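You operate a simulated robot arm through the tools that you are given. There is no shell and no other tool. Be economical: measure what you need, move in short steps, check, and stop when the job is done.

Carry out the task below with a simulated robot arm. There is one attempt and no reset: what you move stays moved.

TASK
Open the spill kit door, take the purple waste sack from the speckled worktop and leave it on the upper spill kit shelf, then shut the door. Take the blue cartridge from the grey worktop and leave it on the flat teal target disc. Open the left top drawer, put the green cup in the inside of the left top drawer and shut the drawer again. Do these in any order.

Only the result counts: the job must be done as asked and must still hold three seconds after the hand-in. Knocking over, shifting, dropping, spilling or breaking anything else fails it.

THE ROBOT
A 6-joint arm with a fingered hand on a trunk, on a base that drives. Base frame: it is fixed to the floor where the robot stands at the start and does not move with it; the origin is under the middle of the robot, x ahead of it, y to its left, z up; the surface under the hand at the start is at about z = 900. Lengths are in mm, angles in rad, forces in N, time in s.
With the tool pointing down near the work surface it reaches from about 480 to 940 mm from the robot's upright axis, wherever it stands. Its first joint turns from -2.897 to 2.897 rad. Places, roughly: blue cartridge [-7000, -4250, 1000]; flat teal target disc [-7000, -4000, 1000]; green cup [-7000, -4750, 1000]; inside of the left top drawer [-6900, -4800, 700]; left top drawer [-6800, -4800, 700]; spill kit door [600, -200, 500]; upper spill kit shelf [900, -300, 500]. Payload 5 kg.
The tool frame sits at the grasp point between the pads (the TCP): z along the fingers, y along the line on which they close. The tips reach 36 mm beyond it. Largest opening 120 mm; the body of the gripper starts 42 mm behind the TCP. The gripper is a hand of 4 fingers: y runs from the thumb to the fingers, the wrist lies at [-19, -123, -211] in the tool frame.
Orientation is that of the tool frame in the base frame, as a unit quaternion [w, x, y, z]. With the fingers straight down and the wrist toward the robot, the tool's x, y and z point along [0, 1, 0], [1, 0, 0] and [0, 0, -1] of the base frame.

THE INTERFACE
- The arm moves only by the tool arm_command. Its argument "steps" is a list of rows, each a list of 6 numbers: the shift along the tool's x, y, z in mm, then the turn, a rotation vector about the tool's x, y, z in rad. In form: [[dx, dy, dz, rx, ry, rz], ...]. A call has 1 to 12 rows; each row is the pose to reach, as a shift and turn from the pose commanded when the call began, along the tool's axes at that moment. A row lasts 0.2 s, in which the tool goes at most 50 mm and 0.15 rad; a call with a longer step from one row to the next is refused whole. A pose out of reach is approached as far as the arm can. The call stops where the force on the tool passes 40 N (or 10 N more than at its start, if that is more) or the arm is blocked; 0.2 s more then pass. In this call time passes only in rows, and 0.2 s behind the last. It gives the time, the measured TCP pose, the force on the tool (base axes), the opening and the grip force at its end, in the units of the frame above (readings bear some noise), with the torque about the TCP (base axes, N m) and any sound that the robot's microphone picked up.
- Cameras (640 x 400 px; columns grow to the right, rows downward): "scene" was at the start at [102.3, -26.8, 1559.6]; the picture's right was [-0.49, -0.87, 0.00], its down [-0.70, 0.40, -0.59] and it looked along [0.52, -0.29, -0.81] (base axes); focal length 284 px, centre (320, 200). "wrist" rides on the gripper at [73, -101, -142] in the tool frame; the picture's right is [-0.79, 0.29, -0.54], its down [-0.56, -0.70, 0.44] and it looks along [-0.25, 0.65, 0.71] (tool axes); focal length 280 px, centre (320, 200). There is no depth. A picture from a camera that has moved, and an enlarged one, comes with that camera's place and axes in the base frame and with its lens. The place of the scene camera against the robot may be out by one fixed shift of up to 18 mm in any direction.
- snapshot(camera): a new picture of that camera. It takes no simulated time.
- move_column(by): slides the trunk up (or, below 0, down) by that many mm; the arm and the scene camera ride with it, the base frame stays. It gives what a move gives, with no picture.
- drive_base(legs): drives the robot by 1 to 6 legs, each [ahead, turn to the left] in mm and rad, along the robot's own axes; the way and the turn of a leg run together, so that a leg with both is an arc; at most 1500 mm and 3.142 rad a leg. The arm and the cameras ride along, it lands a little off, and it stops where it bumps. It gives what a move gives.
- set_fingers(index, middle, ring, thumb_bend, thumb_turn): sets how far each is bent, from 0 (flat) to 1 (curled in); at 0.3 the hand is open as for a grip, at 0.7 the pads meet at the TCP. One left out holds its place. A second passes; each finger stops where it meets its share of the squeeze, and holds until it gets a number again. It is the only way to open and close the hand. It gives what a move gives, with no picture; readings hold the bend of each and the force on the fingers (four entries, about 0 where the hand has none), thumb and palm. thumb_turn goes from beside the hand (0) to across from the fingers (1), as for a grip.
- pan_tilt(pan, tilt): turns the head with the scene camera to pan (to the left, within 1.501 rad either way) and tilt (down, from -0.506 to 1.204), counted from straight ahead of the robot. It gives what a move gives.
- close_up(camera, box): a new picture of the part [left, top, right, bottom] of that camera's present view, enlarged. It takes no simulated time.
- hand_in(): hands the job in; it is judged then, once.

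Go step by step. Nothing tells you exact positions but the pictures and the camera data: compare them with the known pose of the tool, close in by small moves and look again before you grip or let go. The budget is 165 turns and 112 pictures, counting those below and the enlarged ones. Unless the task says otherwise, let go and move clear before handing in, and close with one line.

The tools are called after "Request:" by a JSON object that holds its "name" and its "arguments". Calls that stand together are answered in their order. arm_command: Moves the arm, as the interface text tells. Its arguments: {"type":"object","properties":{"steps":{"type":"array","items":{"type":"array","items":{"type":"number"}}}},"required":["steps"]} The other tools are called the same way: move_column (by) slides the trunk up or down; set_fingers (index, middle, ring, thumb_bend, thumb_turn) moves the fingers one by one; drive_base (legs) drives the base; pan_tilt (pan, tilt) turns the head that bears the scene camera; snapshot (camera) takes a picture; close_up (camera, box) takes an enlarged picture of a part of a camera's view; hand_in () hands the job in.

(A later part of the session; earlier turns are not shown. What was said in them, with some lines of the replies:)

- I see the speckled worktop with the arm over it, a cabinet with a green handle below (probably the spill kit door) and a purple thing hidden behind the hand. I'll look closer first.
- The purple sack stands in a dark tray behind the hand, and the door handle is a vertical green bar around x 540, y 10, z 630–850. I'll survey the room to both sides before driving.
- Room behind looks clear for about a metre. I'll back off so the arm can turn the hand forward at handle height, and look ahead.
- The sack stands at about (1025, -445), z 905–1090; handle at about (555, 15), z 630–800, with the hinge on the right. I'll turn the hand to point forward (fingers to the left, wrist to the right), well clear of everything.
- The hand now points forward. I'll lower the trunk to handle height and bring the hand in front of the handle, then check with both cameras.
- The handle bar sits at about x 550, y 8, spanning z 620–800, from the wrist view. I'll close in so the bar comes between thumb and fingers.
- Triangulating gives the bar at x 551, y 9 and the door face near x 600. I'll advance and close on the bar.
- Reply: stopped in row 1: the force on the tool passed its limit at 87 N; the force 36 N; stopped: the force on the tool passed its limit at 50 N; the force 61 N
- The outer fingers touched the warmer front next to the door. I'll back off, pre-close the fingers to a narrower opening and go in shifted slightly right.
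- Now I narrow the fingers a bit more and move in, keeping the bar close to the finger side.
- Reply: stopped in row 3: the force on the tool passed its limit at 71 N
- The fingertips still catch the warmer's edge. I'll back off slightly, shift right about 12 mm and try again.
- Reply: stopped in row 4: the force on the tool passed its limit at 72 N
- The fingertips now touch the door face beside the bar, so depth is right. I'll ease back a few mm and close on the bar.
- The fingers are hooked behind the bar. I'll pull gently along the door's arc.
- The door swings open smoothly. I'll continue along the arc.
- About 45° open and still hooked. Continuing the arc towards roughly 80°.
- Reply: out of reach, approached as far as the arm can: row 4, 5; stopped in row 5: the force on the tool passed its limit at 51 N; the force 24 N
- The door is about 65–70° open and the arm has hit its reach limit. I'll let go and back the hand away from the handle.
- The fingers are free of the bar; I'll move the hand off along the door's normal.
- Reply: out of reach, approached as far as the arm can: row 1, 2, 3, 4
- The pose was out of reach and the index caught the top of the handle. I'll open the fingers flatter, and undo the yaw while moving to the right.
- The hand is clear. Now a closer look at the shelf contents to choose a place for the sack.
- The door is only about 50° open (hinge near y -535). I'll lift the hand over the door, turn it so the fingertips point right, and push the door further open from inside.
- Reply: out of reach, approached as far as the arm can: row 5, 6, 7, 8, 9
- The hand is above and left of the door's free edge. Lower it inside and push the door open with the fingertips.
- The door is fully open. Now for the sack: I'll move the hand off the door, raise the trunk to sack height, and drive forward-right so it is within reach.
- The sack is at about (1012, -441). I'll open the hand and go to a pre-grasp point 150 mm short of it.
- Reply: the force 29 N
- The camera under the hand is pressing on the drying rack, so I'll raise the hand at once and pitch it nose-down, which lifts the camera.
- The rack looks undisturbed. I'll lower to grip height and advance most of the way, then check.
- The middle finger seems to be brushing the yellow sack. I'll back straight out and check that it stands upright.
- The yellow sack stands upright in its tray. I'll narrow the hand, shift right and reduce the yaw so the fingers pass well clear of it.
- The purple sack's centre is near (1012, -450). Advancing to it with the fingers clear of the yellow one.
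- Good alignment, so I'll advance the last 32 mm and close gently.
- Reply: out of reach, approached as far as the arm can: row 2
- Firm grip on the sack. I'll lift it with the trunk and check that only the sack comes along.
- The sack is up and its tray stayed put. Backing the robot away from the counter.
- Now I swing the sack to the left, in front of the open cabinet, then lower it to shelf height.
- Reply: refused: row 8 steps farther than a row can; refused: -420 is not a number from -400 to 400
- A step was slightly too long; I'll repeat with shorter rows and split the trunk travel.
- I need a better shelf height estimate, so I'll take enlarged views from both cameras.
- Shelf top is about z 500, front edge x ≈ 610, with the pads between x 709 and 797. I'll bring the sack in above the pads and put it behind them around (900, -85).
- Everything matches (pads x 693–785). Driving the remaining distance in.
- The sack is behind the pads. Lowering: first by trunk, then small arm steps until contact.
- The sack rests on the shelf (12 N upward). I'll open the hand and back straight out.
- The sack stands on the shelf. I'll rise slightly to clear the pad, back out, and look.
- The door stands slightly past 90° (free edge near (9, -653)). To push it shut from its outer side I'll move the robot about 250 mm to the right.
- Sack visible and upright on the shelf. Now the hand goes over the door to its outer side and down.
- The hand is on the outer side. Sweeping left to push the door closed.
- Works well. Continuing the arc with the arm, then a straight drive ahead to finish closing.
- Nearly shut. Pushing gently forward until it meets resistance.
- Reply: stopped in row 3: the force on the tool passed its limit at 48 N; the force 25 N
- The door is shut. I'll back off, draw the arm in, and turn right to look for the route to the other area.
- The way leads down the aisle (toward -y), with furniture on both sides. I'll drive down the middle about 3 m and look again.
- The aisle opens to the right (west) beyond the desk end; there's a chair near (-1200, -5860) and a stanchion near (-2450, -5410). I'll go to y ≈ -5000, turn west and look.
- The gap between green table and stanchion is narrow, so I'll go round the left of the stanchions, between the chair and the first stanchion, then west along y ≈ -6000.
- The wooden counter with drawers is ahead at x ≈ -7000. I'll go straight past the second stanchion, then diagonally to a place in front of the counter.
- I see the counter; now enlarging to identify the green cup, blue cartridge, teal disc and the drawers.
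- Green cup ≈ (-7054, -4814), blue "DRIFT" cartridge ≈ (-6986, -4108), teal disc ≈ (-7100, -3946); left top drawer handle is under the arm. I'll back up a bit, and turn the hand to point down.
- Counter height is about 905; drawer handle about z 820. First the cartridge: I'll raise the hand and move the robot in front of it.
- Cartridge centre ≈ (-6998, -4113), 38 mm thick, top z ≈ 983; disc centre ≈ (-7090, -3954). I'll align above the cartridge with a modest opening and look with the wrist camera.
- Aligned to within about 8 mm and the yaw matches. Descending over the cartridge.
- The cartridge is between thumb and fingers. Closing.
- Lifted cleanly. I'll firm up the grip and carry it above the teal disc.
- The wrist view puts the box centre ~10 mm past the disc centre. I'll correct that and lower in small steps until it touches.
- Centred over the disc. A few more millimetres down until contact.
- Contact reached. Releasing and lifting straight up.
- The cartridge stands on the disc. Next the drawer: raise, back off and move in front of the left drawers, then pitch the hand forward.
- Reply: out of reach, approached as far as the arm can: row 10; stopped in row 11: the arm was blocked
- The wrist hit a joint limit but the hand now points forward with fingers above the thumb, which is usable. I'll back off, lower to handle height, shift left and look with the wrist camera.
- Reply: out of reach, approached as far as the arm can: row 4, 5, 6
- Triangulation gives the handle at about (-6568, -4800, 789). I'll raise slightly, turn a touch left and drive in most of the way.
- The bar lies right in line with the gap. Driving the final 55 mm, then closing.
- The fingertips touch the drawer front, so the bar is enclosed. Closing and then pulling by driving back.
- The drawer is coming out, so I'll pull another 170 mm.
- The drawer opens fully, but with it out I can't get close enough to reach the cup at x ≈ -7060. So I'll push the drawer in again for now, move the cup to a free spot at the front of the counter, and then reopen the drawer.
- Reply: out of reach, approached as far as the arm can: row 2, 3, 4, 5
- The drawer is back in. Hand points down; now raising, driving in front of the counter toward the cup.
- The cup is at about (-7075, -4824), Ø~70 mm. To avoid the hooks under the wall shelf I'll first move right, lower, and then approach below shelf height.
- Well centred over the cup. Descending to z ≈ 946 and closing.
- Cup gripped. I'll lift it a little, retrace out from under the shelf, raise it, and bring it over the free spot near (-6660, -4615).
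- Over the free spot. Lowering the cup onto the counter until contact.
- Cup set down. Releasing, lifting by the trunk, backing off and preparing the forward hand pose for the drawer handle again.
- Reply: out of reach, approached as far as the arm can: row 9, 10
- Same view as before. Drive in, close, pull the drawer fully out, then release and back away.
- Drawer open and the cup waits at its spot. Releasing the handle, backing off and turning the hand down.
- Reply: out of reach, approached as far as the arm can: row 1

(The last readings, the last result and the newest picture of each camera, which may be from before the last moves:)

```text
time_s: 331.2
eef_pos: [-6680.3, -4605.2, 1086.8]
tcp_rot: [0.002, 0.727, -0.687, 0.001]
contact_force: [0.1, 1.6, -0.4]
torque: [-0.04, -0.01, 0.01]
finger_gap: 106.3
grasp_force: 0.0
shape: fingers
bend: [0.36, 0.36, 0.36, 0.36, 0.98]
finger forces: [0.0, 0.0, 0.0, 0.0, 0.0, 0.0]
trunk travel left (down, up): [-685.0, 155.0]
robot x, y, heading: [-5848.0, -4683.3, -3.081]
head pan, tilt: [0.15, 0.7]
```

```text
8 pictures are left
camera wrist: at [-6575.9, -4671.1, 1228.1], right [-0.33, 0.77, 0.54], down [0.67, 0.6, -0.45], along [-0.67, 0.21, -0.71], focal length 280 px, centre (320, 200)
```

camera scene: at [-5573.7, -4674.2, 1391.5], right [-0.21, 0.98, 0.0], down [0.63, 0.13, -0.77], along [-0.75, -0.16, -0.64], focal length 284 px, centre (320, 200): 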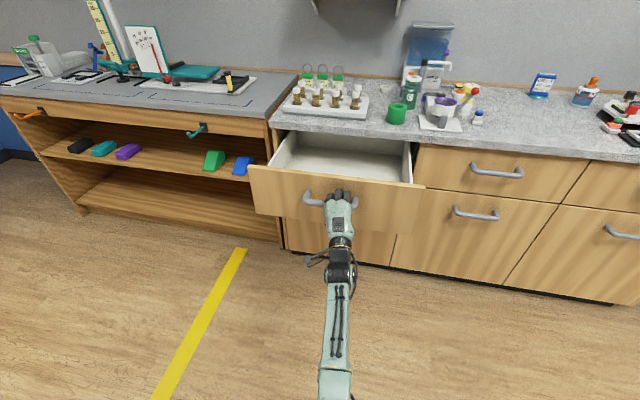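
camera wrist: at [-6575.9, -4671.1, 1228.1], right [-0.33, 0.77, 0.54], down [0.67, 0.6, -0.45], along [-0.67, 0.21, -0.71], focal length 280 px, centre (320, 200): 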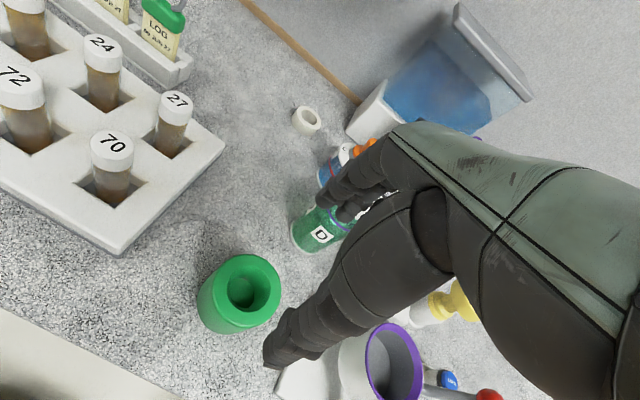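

The cup is at (-6677, -4617) as expected. Aligning, descending and gripping it.

Request:
{"name": "arm_command", "arguments": {"steps": [[11, -3, 20, 0, 0, 0], [11, -3, 65, 0, 0, 0], [11, -3, 105, 0, 0, 0], [11, -3, 135, 0, 0, 0]]}}

Request:
{"name": "set_fingers", "arguments": {"index": 0.6, "middle": 0.6, "ring": 0.6, "thumb_bend": 0.6}}

Request:
{"name": "move_column", "arguments": {"by": 90}}

```text
time_s: 332.2
eef_pos: [-6675.0, -4617.8, 950.8]
tcp_rot: [0.001, 0.726, -0.688, 0.0]
contact_force: [0.3, -0.2, 0.3]
torque: [0.01, -0.01, -0.01]
finger_gap: 106.5
grasp_force: 0.1
shape: fingers
bend: [0.36, 0.36, 0.36, 0.36, 0.98]
finger forces: [0.0, 0.1, 0.1, 0.0, 0.1, 0.1]
trunk travel left (down, up): [-685.0, 155.0]
robot x, y, heading: [-5846.3, -4684.1, -3.087]
head pan, tilt: [0.15, 0.7]
```

```text
time_s: 333.2
eef_pos: [-6675.3, -4618.7, 951.4]
tcp_rot: [0.001, 0.726, -0.688, 0.001]
contact_force: [-0.6, 0.9, 0.7]
torque: [0.02, 0.19, 0.0]
finger_gap: 67.3
grasp_force: 19.2
shape: fingers
bend: [0.5, 0.53, 0.6, 0.51, 0.96]
finger forces: [11.9, 7.5, 0.0, 0.0, 19.7, 0.0]
trunk travel left (down, up): [-685.0, 155.0]
robot x, y, heading: [-5850.3, -4685.0, -3.088]
head pan, tilt: [0.15, 0.7]
```

```text
time_s: 334.5
eef_pos: [-6675.3, -4618.7, 1040.7]
tcp_rot: [0.001, 0.726, -0.688, 0.0]
contact_force: [-0.1, 0.2, -2.8]
torque: [-0.02, -0.01, -0.02]
finger_gap: 67.1
grasp_force: 18.6
shape: fingers
bend: [0.5, 0.53, 0.6, 0.51, 0.96]
finger forces: [11.6, 6.9, 0.0, 0.0, 19.8, 0.0]
trunk travel left (down, up): [-775.0, 65.0]
robot x, y, heading: [-5853.3, -4684.0, -3.082]
head pan, tilt: [0.15, 0.7]
```

Cup lifted. Backing to bring it over the open drawer and checking.

Request:
{"name": "drive_base", "arguments": {"legs": [[-222, 0]]}}

Request:
{"name": "arm_command", "arguments": {"steps": [[45, 0, 0, 0, 0, 0], [90, 0, 0, 0, 0, 0], [120, 0, 0, 0, 0, 0]]}}

Request:
{"name": "snapshot", "arguments": {"camera": "scene"}}

Request:
{"name": "snapshot", "arguments": {"camera": "wrist"}}

```text
time_s: 336.3
eef_pos: [-6451.9, -4604.7, 1041.8]
tcp_rot: [0.001, 0.725, -0.688, 0.001]
contact_force: [-0.3, -0.1, -2.5]
torque: [0.01, 0.02, 0.02]
finger_gap: 67.3
grasp_force: 19.5
shape: fingers
bend: [0.5, 0.53, 0.6, 0.51, 0.96]
finger forces: [11.7, 7.0, 0.0, 0.0, 20.0, 0.1]
trunk travel left (down, up): [-775.0, 65.0]
robot x, y, heading: [-5624.6, -4674.9, -3.09]
head pan, tilt: [0.15, 0.7]
```

```text
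time_s: 337.1
eef_pos: [-6443.1, -4725.3, 1040.7]
tcp_rot: [0.001, 0.726, -0.688, 0.0]
contact_force: [0.5, 0.1, -2.1]
torque: [-0.01, 0.01, 0.01]
finger_gap: 67.0
grasp_force: 19.1
shape: fingers
bend: [0.5, 0.53, 0.6, 0.51, 0.96]
finger forces: [11.5, 6.8, 0.0, 0.1, 19.7, 0.0]
trunk travel left (down, up): [-775.0, 65.0]
robot x, y, heading: [-5624.3, -4673.2, -3.092]
head pan, tilt: [0.15, 0.7]
```

```text
7 pictures are left
camera scene: at [-5730.2, -4682.9, 1778.5], right [-0.2, 0.98, 0.0], down [0.63, 0.13, -0.76], along [-0.75, -0.15, -0.64], focal length 284 px, centre (320, 200)
```

scene: 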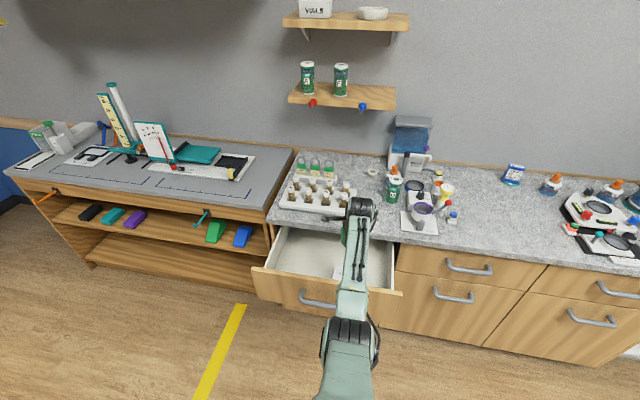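

```text
6 pictures are left
camera wrist: at [-6339.1, -4792.6, 1182.5], right [-0.33, 0.77, 0.54], down [0.67, 0.59, -0.44], along [-0.67, 0.22, -0.71], focal length 280 px, centre (320, 200)
```

wrist: 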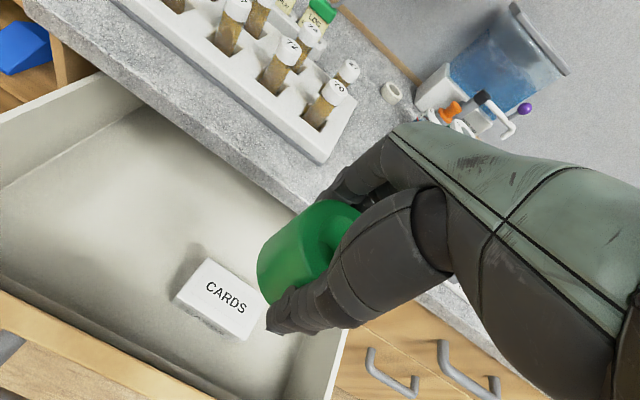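

There's a "CARDS" box in the drawer right under the hand, so I'll shift 175 mm left to the empty part before lowering.

Request:
{"name": "arm_command", "arguments": {"steps": [[45, 5, 0, 0, 0, 0], [90, 10, 0, 0, 0, 0], [135, 15, 0, 0, 0, 0], [175, 20, 0, 0, 0, 0]]}}

Request:
{"name": "move_column", "arguments": {"by": -160}}

Request:
{"name": "snapshot", "arguments": {"camera": "wrist"}}

```text
time_s: 338.1
eef_pos: [-6454.3, -4903.0, 1040.1]
tcp_rot: [0.0, 0.726, -0.688, 0.0]
contact_force: [-0.1, 0.5, -2.8]
torque: [0.01, -0.01, -0.02]
finger_gap: 67.2
grasp_force: 18.8
shape: fingers
bend: [0.5, 0.53, 0.6, 0.51, 0.96]
finger forces: [11.6, 6.9, 0.0, 0.0, 19.5, 0.0]
trunk travel left (down, up): [-775.0, 65.0]
robot x, y, heading: [-5626.7, -4673.4, -3.088]
head pan, tilt: [0.15, 0.7]
```

```text
time_s: 339.9
eef_pos: [-6452.5, -4900.1, 881.0]
tcp_rot: [0.001, 0.725, -0.689, 0.0]
contact_force: [0.4, 0.0, -2.0]
torque: [0.0, -0.03, -0.02]
finger_gap: 67.5
grasp_force: 18.6
shape: fingers
bend: [0.5, 0.53, 0.6, 0.51, 0.96]
finger forces: [11.5, 6.9, 0.1, 0.1, 19.4, 0.1]
trunk travel left (down, up): [-615.0, 225.0]
robot x, y, heading: [-5619.0, -4671.6, -3.095]
head pan, tilt: [0.15, 0.7]
```

```text
5 pictures are left
camera wrist: at [-6350.0, -4968.4, 1022.9], right [-0.33, 0.77, 0.54], down [0.67, 0.59, -0.44], along [-0.67, 0.22, -0.71], focal length 280 px, centre (320, 200)
```

wrist: 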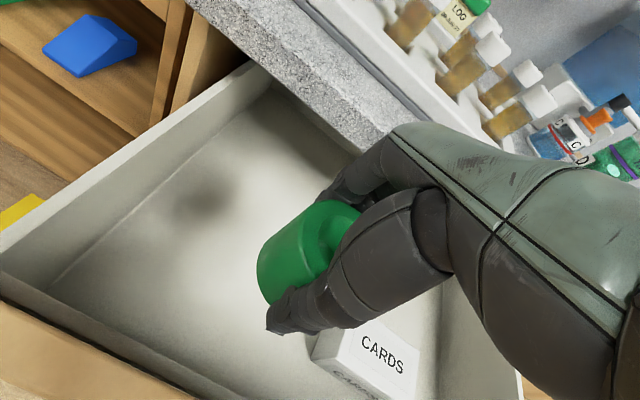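

Clear area beneath. A small shift away from the cards and counter edge, then down to contact.

Request:
{"name": "arm_command", "arguments": {"steps": [[20, -10, 0, 0, 0, 0]]}}

Request:
{"name": "move_column", "arguments": {"by": -70}}

Request:
{"name": "arm_command", "arguments": {"steps": [[0, 0, 5, 0, 0, 0], [0, 0, 10, 0, 0, 0], [0, 0, 15, 0, 0, 0], [0, 0, 20, 0, 0, 0], [0, 0, 24, 0, 0, 0]]}}

```text
time_s: 340.3
eef_pos: [-6441.8, -4921.6, 880.9]
tcp_rot: [0.0, 0.726, -0.688, -0.001]
contact_force: [-0.6, 0.0, -2.7]
torque: [0.03, 0.01, 0.0]
finger_gap: 67.3
grasp_force: 19.3
shape: fingers
bend: [0.5, 0.53, 0.6, 0.51, 0.96]
finger forces: [11.5, 6.8, 0.0, 0.1, 19.6, 0.0]
trunk travel left (down, up): [-615.0, 225.0]
robot x, y, heading: [-5626.4, -4674.8, -3.089]
head pan, tilt: [0.15, 0.7]
```

```text
time_s: 341.4
eef_pos: [-6442.3, -4919.6, 811.1]
tcp_rot: [0.001, 0.725, -0.688, 0.0]
contact_force: [-1.4, 0.1, -1.9]
torque: [-0.01, -0.03, 0.0]
finger_gap: 67.2
grasp_force: 18.7
shape: fingers
bend: [0.5, 0.53, 0.6, 0.51, 0.96]
finger forces: [11.6, 6.9, 0.0, 0.1, 19.7, 0.1]
trunk travel left (down, up): [-545.0, 295.0]
robot x, y, heading: [-5627.5, -4671.5, -3.09]
head pan, tilt: [0.15, 0.7]
```

```text
time_s: 342.6
eef_pos: [-6442.6, -4922.0, 787.0]
tcp_rot: [0.001, 0.725, -0.689, -0.001]
contact_force: [0.6, 0.7, -2.2]
torque: [-0.03, 0.05, 0.02]
finger_gap: 67.0
grasp_force: 18.8
shape: fingers
bend: [0.5, 0.53, 0.6, 0.51, 0.96]
finger forces: [11.5, 7.0, 0.1, 0.1, 19.5, 0.0]
trunk travel left (down, up): [-545.0, 295.0]
robot x, y, heading: [-5623.6, -4676.1, -3.094]
head pan, tilt: [0.15, 0.7]
```

No contact yet, so continuing down in small steps.

Request:
{"name": "arm_command", "arguments": {"steps": [[0, 0, 4, 0, 0, 0], [0, 0, 8, 0, 0, 0], [0, 0, 12, 0, 0, 0], [0, 0, 16, 0, 0, 0], [0, 0, 20, 0, 0, 0]]}}

```text
time_s: 343.8
eef_pos: [-6442.5, -4920.9, 768.0]
tcp_rot: [0.001, 0.725, -0.688, 0.0]
contact_force: [0.3, 0.6, -1.8]
torque: [0.02, 0.01, -0.03]
finger_gap: 67.1
grasp_force: 19.1
shape: fingers
bend: [0.5, 0.53, 0.6, 0.51, 0.96]
finger forces: [11.5, 6.9, 0.1, 0.0, 19.5, 0.0]
trunk travel left (down, up): [-545.0, 295.0]
robot x, y, heading: [-5623.9, -4672.1, -3.094]
head pan, tilt: [0.15, 0.7]
```

Request:
{"name": "arm_command", "arguments": {"steps": [[0, 0, 4, 0, 0, 0], [0, 0, 8, 0, 0, 0], [0, 0, 12, 0, 0, 0], [0, 0, 16, 0, 0, 0]]}}

Request:
{"name": "snapshot", "arguments": {"camera": "wrist"}}

```text
time_s: 344.8
eef_pos: [-6442.3, -4922.0, 750.7]
tcp_rot: [0.0, 0.726, -0.688, 0.0]
contact_force: [0.5, 0.1, -1.3]
torque: [0.05, -0.03, 0.02]
finger_gap: 67.1
grasp_force: 18.3
shape: fingers
bend: [0.5, 0.53, 0.6, 0.51, 0.96]
finger forces: [11.5, 6.9, 0.1, 0.0, 19.5, 0.0]
trunk travel left (down, up): [-545.0, 295.0]
robot x, y, heading: [-5631.7, -4671.3, -3.091]
head pan, tilt: [0.15, 0.7]
```

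```text
4 pictures are left
camera wrist: at [-6338.5, -4989.0, 892.8], right [-0.33, 0.77, 0.54], down [0.67, 0.6, -0.44], along [-0.67, 0.22, -0.71], focal length 280 px, centre (320, 200)
```

wrist: 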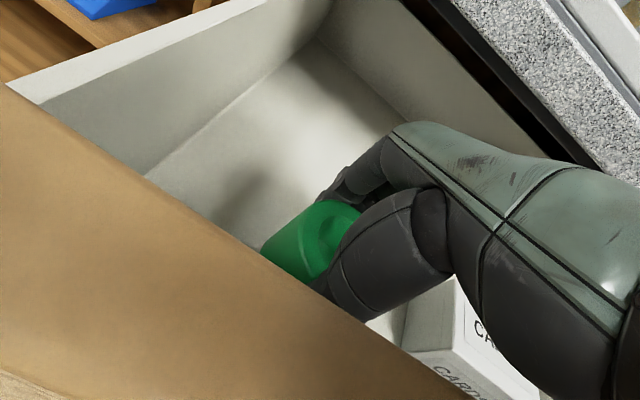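

The wrist camera hangs right above the drawer front panel, so I'll shift the hand 30 mm inward before lowering further.

Request:
{"name": "arm_command", "arguments": {"steps": [[0, 10, 0, 0, 0, 0], [0, 20, 0, 0, 0, 0], [0, 32, 0, 0, 0, 0]]}}

Request:
{"name": "arm_command", "arguments": {"steps": [[0, 0, 4, 0, 0, 0], [0, 0, 8, 0, 0, 0], [0, 0, 12, 0, 0, 0], [0, 0, 16, 0, 0, 0], [0, 0, 20, 0, 0, 0]]}}

```text
time_s: 345.6
eef_pos: [-6476.2, -4923.8, 751.8]
tcp_rot: [0.0, 0.726, -0.688, 0.0]
contact_force: [-0.3, -0.6, -2.2]
torque: [-0.06, 0.01, 0.03]
finger_gap: 67.0
grasp_force: 19.2
shape: fingers
bend: [0.5, 0.53, 0.6, 0.51, 0.96]
finger forces: [11.4, 6.8, 0.1, 0.1, 19.4, 0.0]
trunk travel left (down, up): [-545.0, 295.0]
robot x, y, heading: [-5623.4, -4676.1, -3.093]
head pan, tilt: [0.15, 0.7]
```

```text
time_s: 346.8
eef_pos: [-6469.9, -4922.6, 734.5]
tcp_rot: [0.002, 0.726, -0.688, 0.001]
contact_force: [0.7, 0.0, -2.2]
torque: [-0.01, 0.04, -0.03]
finger_gap: 67.1
grasp_force: 19.0
shape: fingers
bend: [0.5, 0.53, 0.6, 0.51, 0.96]
finger forces: [11.5, 6.9, 0.0, 0.0, 19.3, 0.0]
out of reach, approached as far as the arm can: row 4, 5
trunk travel left (down, up): [-545.0, 295.0]
robot x, y, heading: [-5622.0, -4673.2, -3.087]
head pan, tilt: [0.15, 0.7]
```

Still free; the arm is at its limit, so I'll lower by the trunk in small steps.

Request:
{"name": "move_column", "arguments": {"by": -8}}

Request:
{"name": "move_column", "arguments": {"by": -6}}

```text
time_s: 347.4
eef_pos: [-6470.3, -4921.5, 726.1]
tcp_rot: [0.002, 0.725, -0.689, 0.0]
contact_force: [0.0, -0.1, 2.3]
torque: [0.01, 0.12, 0.01]
finger_gap: 67.0
grasp_force: 19.7
shape: fingers
bend: [0.5, 0.54, 0.6, 0.52, 0.96]
finger forces: [11.6, 7.3, 0.0, 0.0, 19.6, 0.1]
trunk travel left (down, up): [-537.0, 303.0]
robot x, y, heading: [-5625.8, -4673.9, -3.093]
head pan, tilt: [0.15, 0.7]
```

```text
time_s: 347.9
eef_pos: [-6471.5, -4923.0, 724.4]
tcp_rot: [0.006, 0.726, -0.688, -0.003]
contact_force: [0.6, -0.7, 18.2]
torque: [0.1, 0.56, 0.01]
finger_gap: 67.0
grasp_force: 20.4
shape: fingers
bend: [0.5, 0.53, 0.6, 0.52, 0.96]
finger forces: [11.2, 9.3, 0.1, 0.0, 21.1, 0.0]
trunk travel left (down, up): [-531.0, 309.0]
robot x, y, heading: [-5623.1, -4672.0, -3.09]
head pan, tilt: [0.15, 0.7]
```

The cup is on the drawer floor. Releasing and raising straight up.

Request:
{"name": "set_fingers", "arguments": {"index": 0.36, "middle": 0.36, "ring": 0.36, "thumb_bend": 0.36}}

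Request:
{"name": "move_column", "arguments": {"by": 260}}

Request:
{"name": "snapshot", "arguments": {"camera": "wrist"}}

```text
time_s: 348.9
eef_pos: [-6468.5, -4923.3, 722.1]
tcp_rot: [0.002, 0.725, -0.688, -0.001]
contact_force: [-0.1, -0.7, 0.0]
torque: [-0.01, -0.01, 0.02]
finger_gap: 105.6
grasp_force: 0.0
shape: fingers
bend: [0.36, 0.36, 0.36, 0.36, 0.97]
finger forces: [0.0, 0.0, 0.0, 0.0, 0.0, 0.0]
trunk travel left (down, up): [-531.0, 309.0]
robot x, y, heading: [-5626.1, -4670.3, -3.086]
head pan, tilt: [0.15, 0.7]
```

```text
time_s: 351.6
eef_pos: [-6470.2, -4921.9, 979.6]
tcp_rot: [0.001, 0.726, -0.688, 0.0]
contact_force: [0.2, -0.6, 0.0]
torque: [0.06, 0.0, 0.02]
finger_gap: 105.6
grasp_force: 0.1
shape: fingers
bend: [0.36, 0.36, 0.36, 0.36, 0.97]
finger forces: [0.0, 0.0, 0.0, 0.0, 0.0, 0.1]
trunk travel left (down, up): [-791.0, 49.0]
robot x, y, heading: [-5623.6, -4674.2, -3.092]
head pan, tilt: [0.15, 0.7]
```

```text
3 pictures are left
camera wrist: at [-6365.5, -4990.3, 1121.5], right [-0.33, 0.77, 0.54], down [0.67, 0.6, -0.44], along [-0.67, 0.22, -0.71], focal length 280 px, centre (320, 200)
```

wrist: 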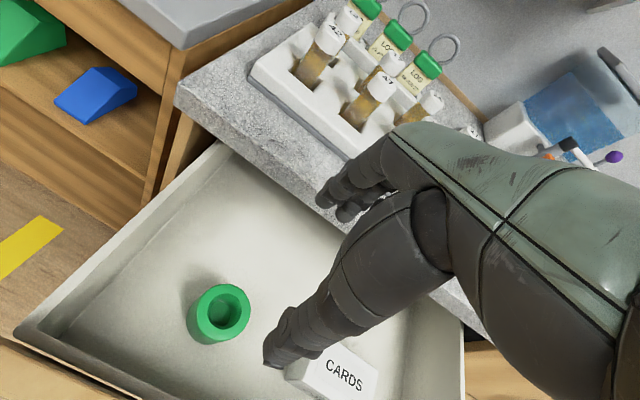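

The cup stands in the drawer. Now backing off, making a fist, lowering to handle height and centring on the handle to push the drawer shut.

Request:
{"name": "drive_base", "arguments": {"legs": [[-370, 0]]}}

Request:
{"name": "set_fingers", "arguments": {"index": 0.65, "middle": 0.65, "ring": 0.65, "thumb_bend": 0.65}}

Request:
{"name": "arm_command", "arguments": {"steps": [[-40, 0, 0, 0, 0, 0], [-80, 0, 0, 0, 0, 0], [-120, 0, 0, 0, 0, 0]]}}

Request:
{"name": "move_column", "arguments": {"by": -180}}

```text
time_s: 354.1
eef_pos: [-6095.4, -4905.1, 979.8]
tcp_rot: [0.001, 0.726, -0.687, 0.0]
contact_force: [0.5, -0.6, 0.8]
torque: [-0.01, 0.01, 0.0]
finger_gap: 105.7
grasp_force: 0.0
shape: fingers
bend: [0.36, 0.36, 0.36, 0.36, 0.97]
finger forces: [0.0, 0.0, 0.1, 0.0, 0.1, 0.0]
trunk travel left (down, up): [-791.0, 49.0]
robot x, y, heading: [-5251.3, -4652.6, -3.089]
head pan, tilt: [0.15, 0.7]
```

```text
time_s: 355.1
eef_pos: [-6095.0, -4904.5, 980.6]
tcp_rot: [0.001, 0.726, -0.688, 0.0]
contact_force: [0.8, 0.3, 0.2]
torque: [-0.02, 0.03, 0.0]
finger_gap: 20.3
grasp_force: 0.0
shape: fingers
bend: [0.65, 0.65, 0.65, 0.65, 0.97]
finger forces: [0.1, 0.1, 0.0, 0.0, 0.0, 0.0]
trunk travel left (down, up): [-791.0, 49.0]
robot x, y, heading: [-5252.4, -4655.2, -3.091]
head pan, tilt: [0.15, 0.7]
```

```text
time_s: 355.9
eef_pos: [-6118.0, -4787.9, 971.8]
tcp_rot: [0.002, 0.726, -0.688, 0.0]
contact_force: [0.2, -0.6, -0.3]
torque: [0.02, -0.01, 0.03]
finger_gap: 20.2
grasp_force: 0.1
shape: fingers
bend: [0.65, 0.65, 0.65, 0.65, 0.98]
finger forces: [0.0, 0.1, 0.1, 0.0, 0.1, 0.0]
out of reach, approached as far as the arm can: row 1, 2, 3
trunk travel left (down, up): [-791.0, 49.0]
robot x, y, heading: [-5250.2, -4653.1, -3.091]
head pan, tilt: [0.15, 0.7]
```

```text
time_s: 357.9
eef_pos: [-6118.7, -4788.4, 792.1]
tcp_rot: [0.001, 0.726, -0.688, 0.0]
contact_force: [-0.4, 0.0, 0.1]
torque: [-0.02, 0.0, 0.02]
finger_gap: 20.1
grasp_force: 0.1
shape: fingers
bend: [0.65, 0.65, 0.65, 0.65, 0.98]
finger forces: [0.0, 0.0, 0.0, 0.1, 0.1, 0.0]
trunk travel left (down, up): [-611.0, 229.0]
robot x, y, heading: [-5251.2, -4654.4, -3.091]
head pan, tilt: [0.15, 0.7]
```

Request:
{"name": "drive_base", "arguments": {"legs": [[130, 0], [60, 0], [60, 0], [60, 0]]}}

Request:
{"name": "drive_base", "arguments": {"legs": [[40, 0]]}}

Request:
{"name": "snapshot", "arguments": {"camera": "scene"}}

```text
time_s: 361.1
eef_pos: [-6426.0, -4802.9, 790.6]
tcp_rot: [0.001, 0.726, -0.688, 0.001]
contact_force: [-0.6, -0.5, -1.0]
torque: [-0.03, -0.03, -0.01]
finger_gap: 19.7
grasp_force: 0.1
shape: fingers
bend: [0.65, 0.65, 0.65, 0.65, 0.98]
finger forces: [0.0, 0.1, 0.0, 0.0, 0.0, 0.0]
trunk travel left (down, up): [-611.0, 229.0]
robot x, y, heading: [-5558.1, -4668.1, -3.091]
head pan, tilt: [0.15, 0.7]
```

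```text
time_s: 362.0
eef_pos: [-6465.9, -4804.4, 792.6]
tcp_rot: [0.001, 0.725, -0.688, 0.0]
contact_force: [-0.2, 0.3, -0.3]
torque: [-0.01, -0.01, -0.02]
finger_gap: 20.1
grasp_force: 0.0
shape: fingers
bend: [0.65, 0.65, 0.65, 0.65, 0.98]
finger forces: [0.0, 0.0, 0.1, 0.0, 0.0, 0.0]
trunk travel left (down, up): [-611.0, 229.0]
robot x, y, heading: [-5596.8, -4671.9, -3.087]
head pan, tilt: [0.15, 0.7]
```

```text
2 pictures are left
camera scene: at [-5703.9, -4681.0, 1614.6], right [-0.2, 0.98, 0.0], down [0.63, 0.13, -0.77], along [-0.75, -0.15, -0.64], focal length 284 px, centre (320, 200)
```

scene: 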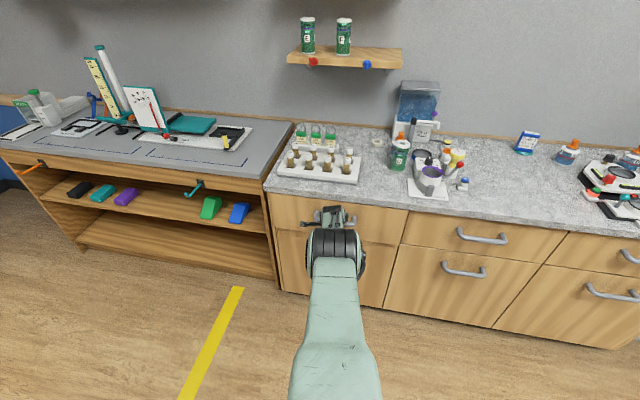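

Nearly shut. Pushing the rest in small increments until I feel resistance.

Request:
{"name": "drive_base", "arguments": {"legs": [[22, 0]]}}

Request:
{"name": "drive_base", "arguments": {"legs": [[15, 0]]}}

```text
time_s: 362.8
eef_pos: [-6487.0, -4806.4, 793.2]
tcp_rot: [0.001, 0.725, -0.688, 0.0]
contact_force: [-0.1, 0.0, -0.2]
torque: [0.0, -0.03, 0.0]
finger_gap: 19.9
grasp_force: 0.0
shape: fingers
bend: [0.65, 0.65, 0.65, 0.65, 0.98]
finger forces: [0.0, 0.0, 0.0, 0.0, 0.0, 0.0]
trunk travel left (down, up): [-611.0, 229.0]
robot x, y, heading: [-5625.0, -4672.3, -3.093]
head pan, tilt: [0.15, 0.7]
```

```text
time_s: 363.6
eef_pos: [-6501.8, -4806.4, 792.9]
tcp_rot: [0.002, 0.725, -0.688, -0.001]
contact_force: [12.3, 1.3, 7.1]
torque: [0.1, 0.31, -0.21]
finger_gap: 20.2
grasp_force: 7.5
shape: fingers
bend: [0.65, 0.7, 0.65, 0.65, 0.98]
finger forces: [0.1, 13.3, 0.7, 0.0, 0.0, 0.0]
trunk travel left (down, up): [-611.0, 229.0]
robot x, y, heading: [-5638.0, -4673.5, -3.092]
head pan, tilt: [0.15, 0.7]
```

Resistance reached (drawer closed). One slight extra push, then back away and verify.

Request:
{"name": "drive_base", "arguments": {"legs": [[7, 0]]}}

Request:
{"name": "drive_base", "arguments": {"legs": [[-250, 0]]}}

Request:
{"name": "snapshot", "arguments": {"camera": "scene"}}

```text
time_s: 364.3
eef_pos: [-6505.5, -4808.2, 792.9]
tcp_rot: [0.0, 0.725, -0.689, -0.001]
contact_force: [24.4, 3.0, 11.0]
torque: [0.21, 0.39, -0.62]
finger_gap: 20.0
grasp_force: 13.1
shape: fingers
bend: [0.65, 0.71, 0.69, 0.65, 0.98]
finger forces: [0.1, 17.6, 8.7, 0.0, 0.0, 0.0]
trunk travel left (down, up): [-611.0, 229.0]
robot x, y, heading: [-5644.4, -4671.5, -3.085]
head pan, tilt: [0.15, 0.7]
```

```text
time_s: 366.2
eef_pos: [-6257.1, -4797.1, 790.6]
tcp_rot: [-0.001, 0.727, -0.687, 0.0]
contact_force: [0.3, 0.2, 0.3]
torque: [0.04, 0.0, -0.02]
finger_gap: 20.1
grasp_force: 0.1
shape: fingers
bend: [0.65, 0.65, 0.65, 0.65, 0.98]
finger forces: [0.0, 0.1, 0.0, 0.0, 0.1, 0.1]
trunk travel left (down, up): [-611.0, 229.0]
robot x, y, heading: [-5391.3, -4664.9, -3.086]
head pan, tilt: [0.15, 0.7]
```

```text
1 pictures are left
camera scene: at [-5497.4, -4670.4, 1614.4], right [-0.2, 0.98, 0.0], down [0.63, 0.13, -0.76], along [-0.75, -0.16, -0.64], focal length 284 px, centre (320, 200)
```

scene: 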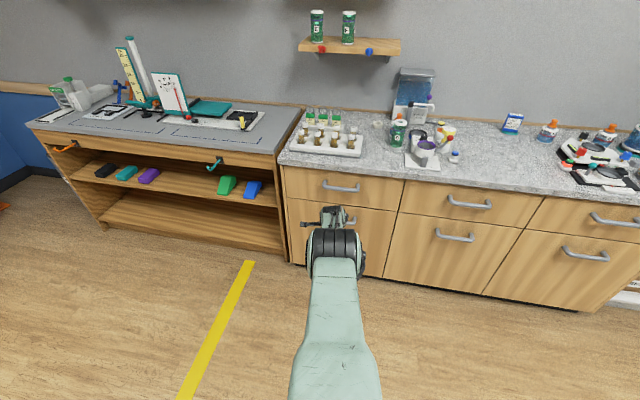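

The drawer is shut flush, the cartridge stands on the teal disc, and the hand is clear. The sack was left on the shelf behind the closed spill kit door, so I'm handing in.

Request:
{"name": "hand_in", "arguments": {}}

```text
The job is handed in.
```

The job is handed in. The purple sack is on the upper spill kit shelf with the door shut, the blue cartridge is on the teal disc, and the green cup is in the left top drawer with the drawer shut. On the way, fingers touched the yellow sack and the warmer front, and the wrist camera pressed on the drying rack; the sack and rack looked unmoved in later pictures, the warmer I didn't check closely.
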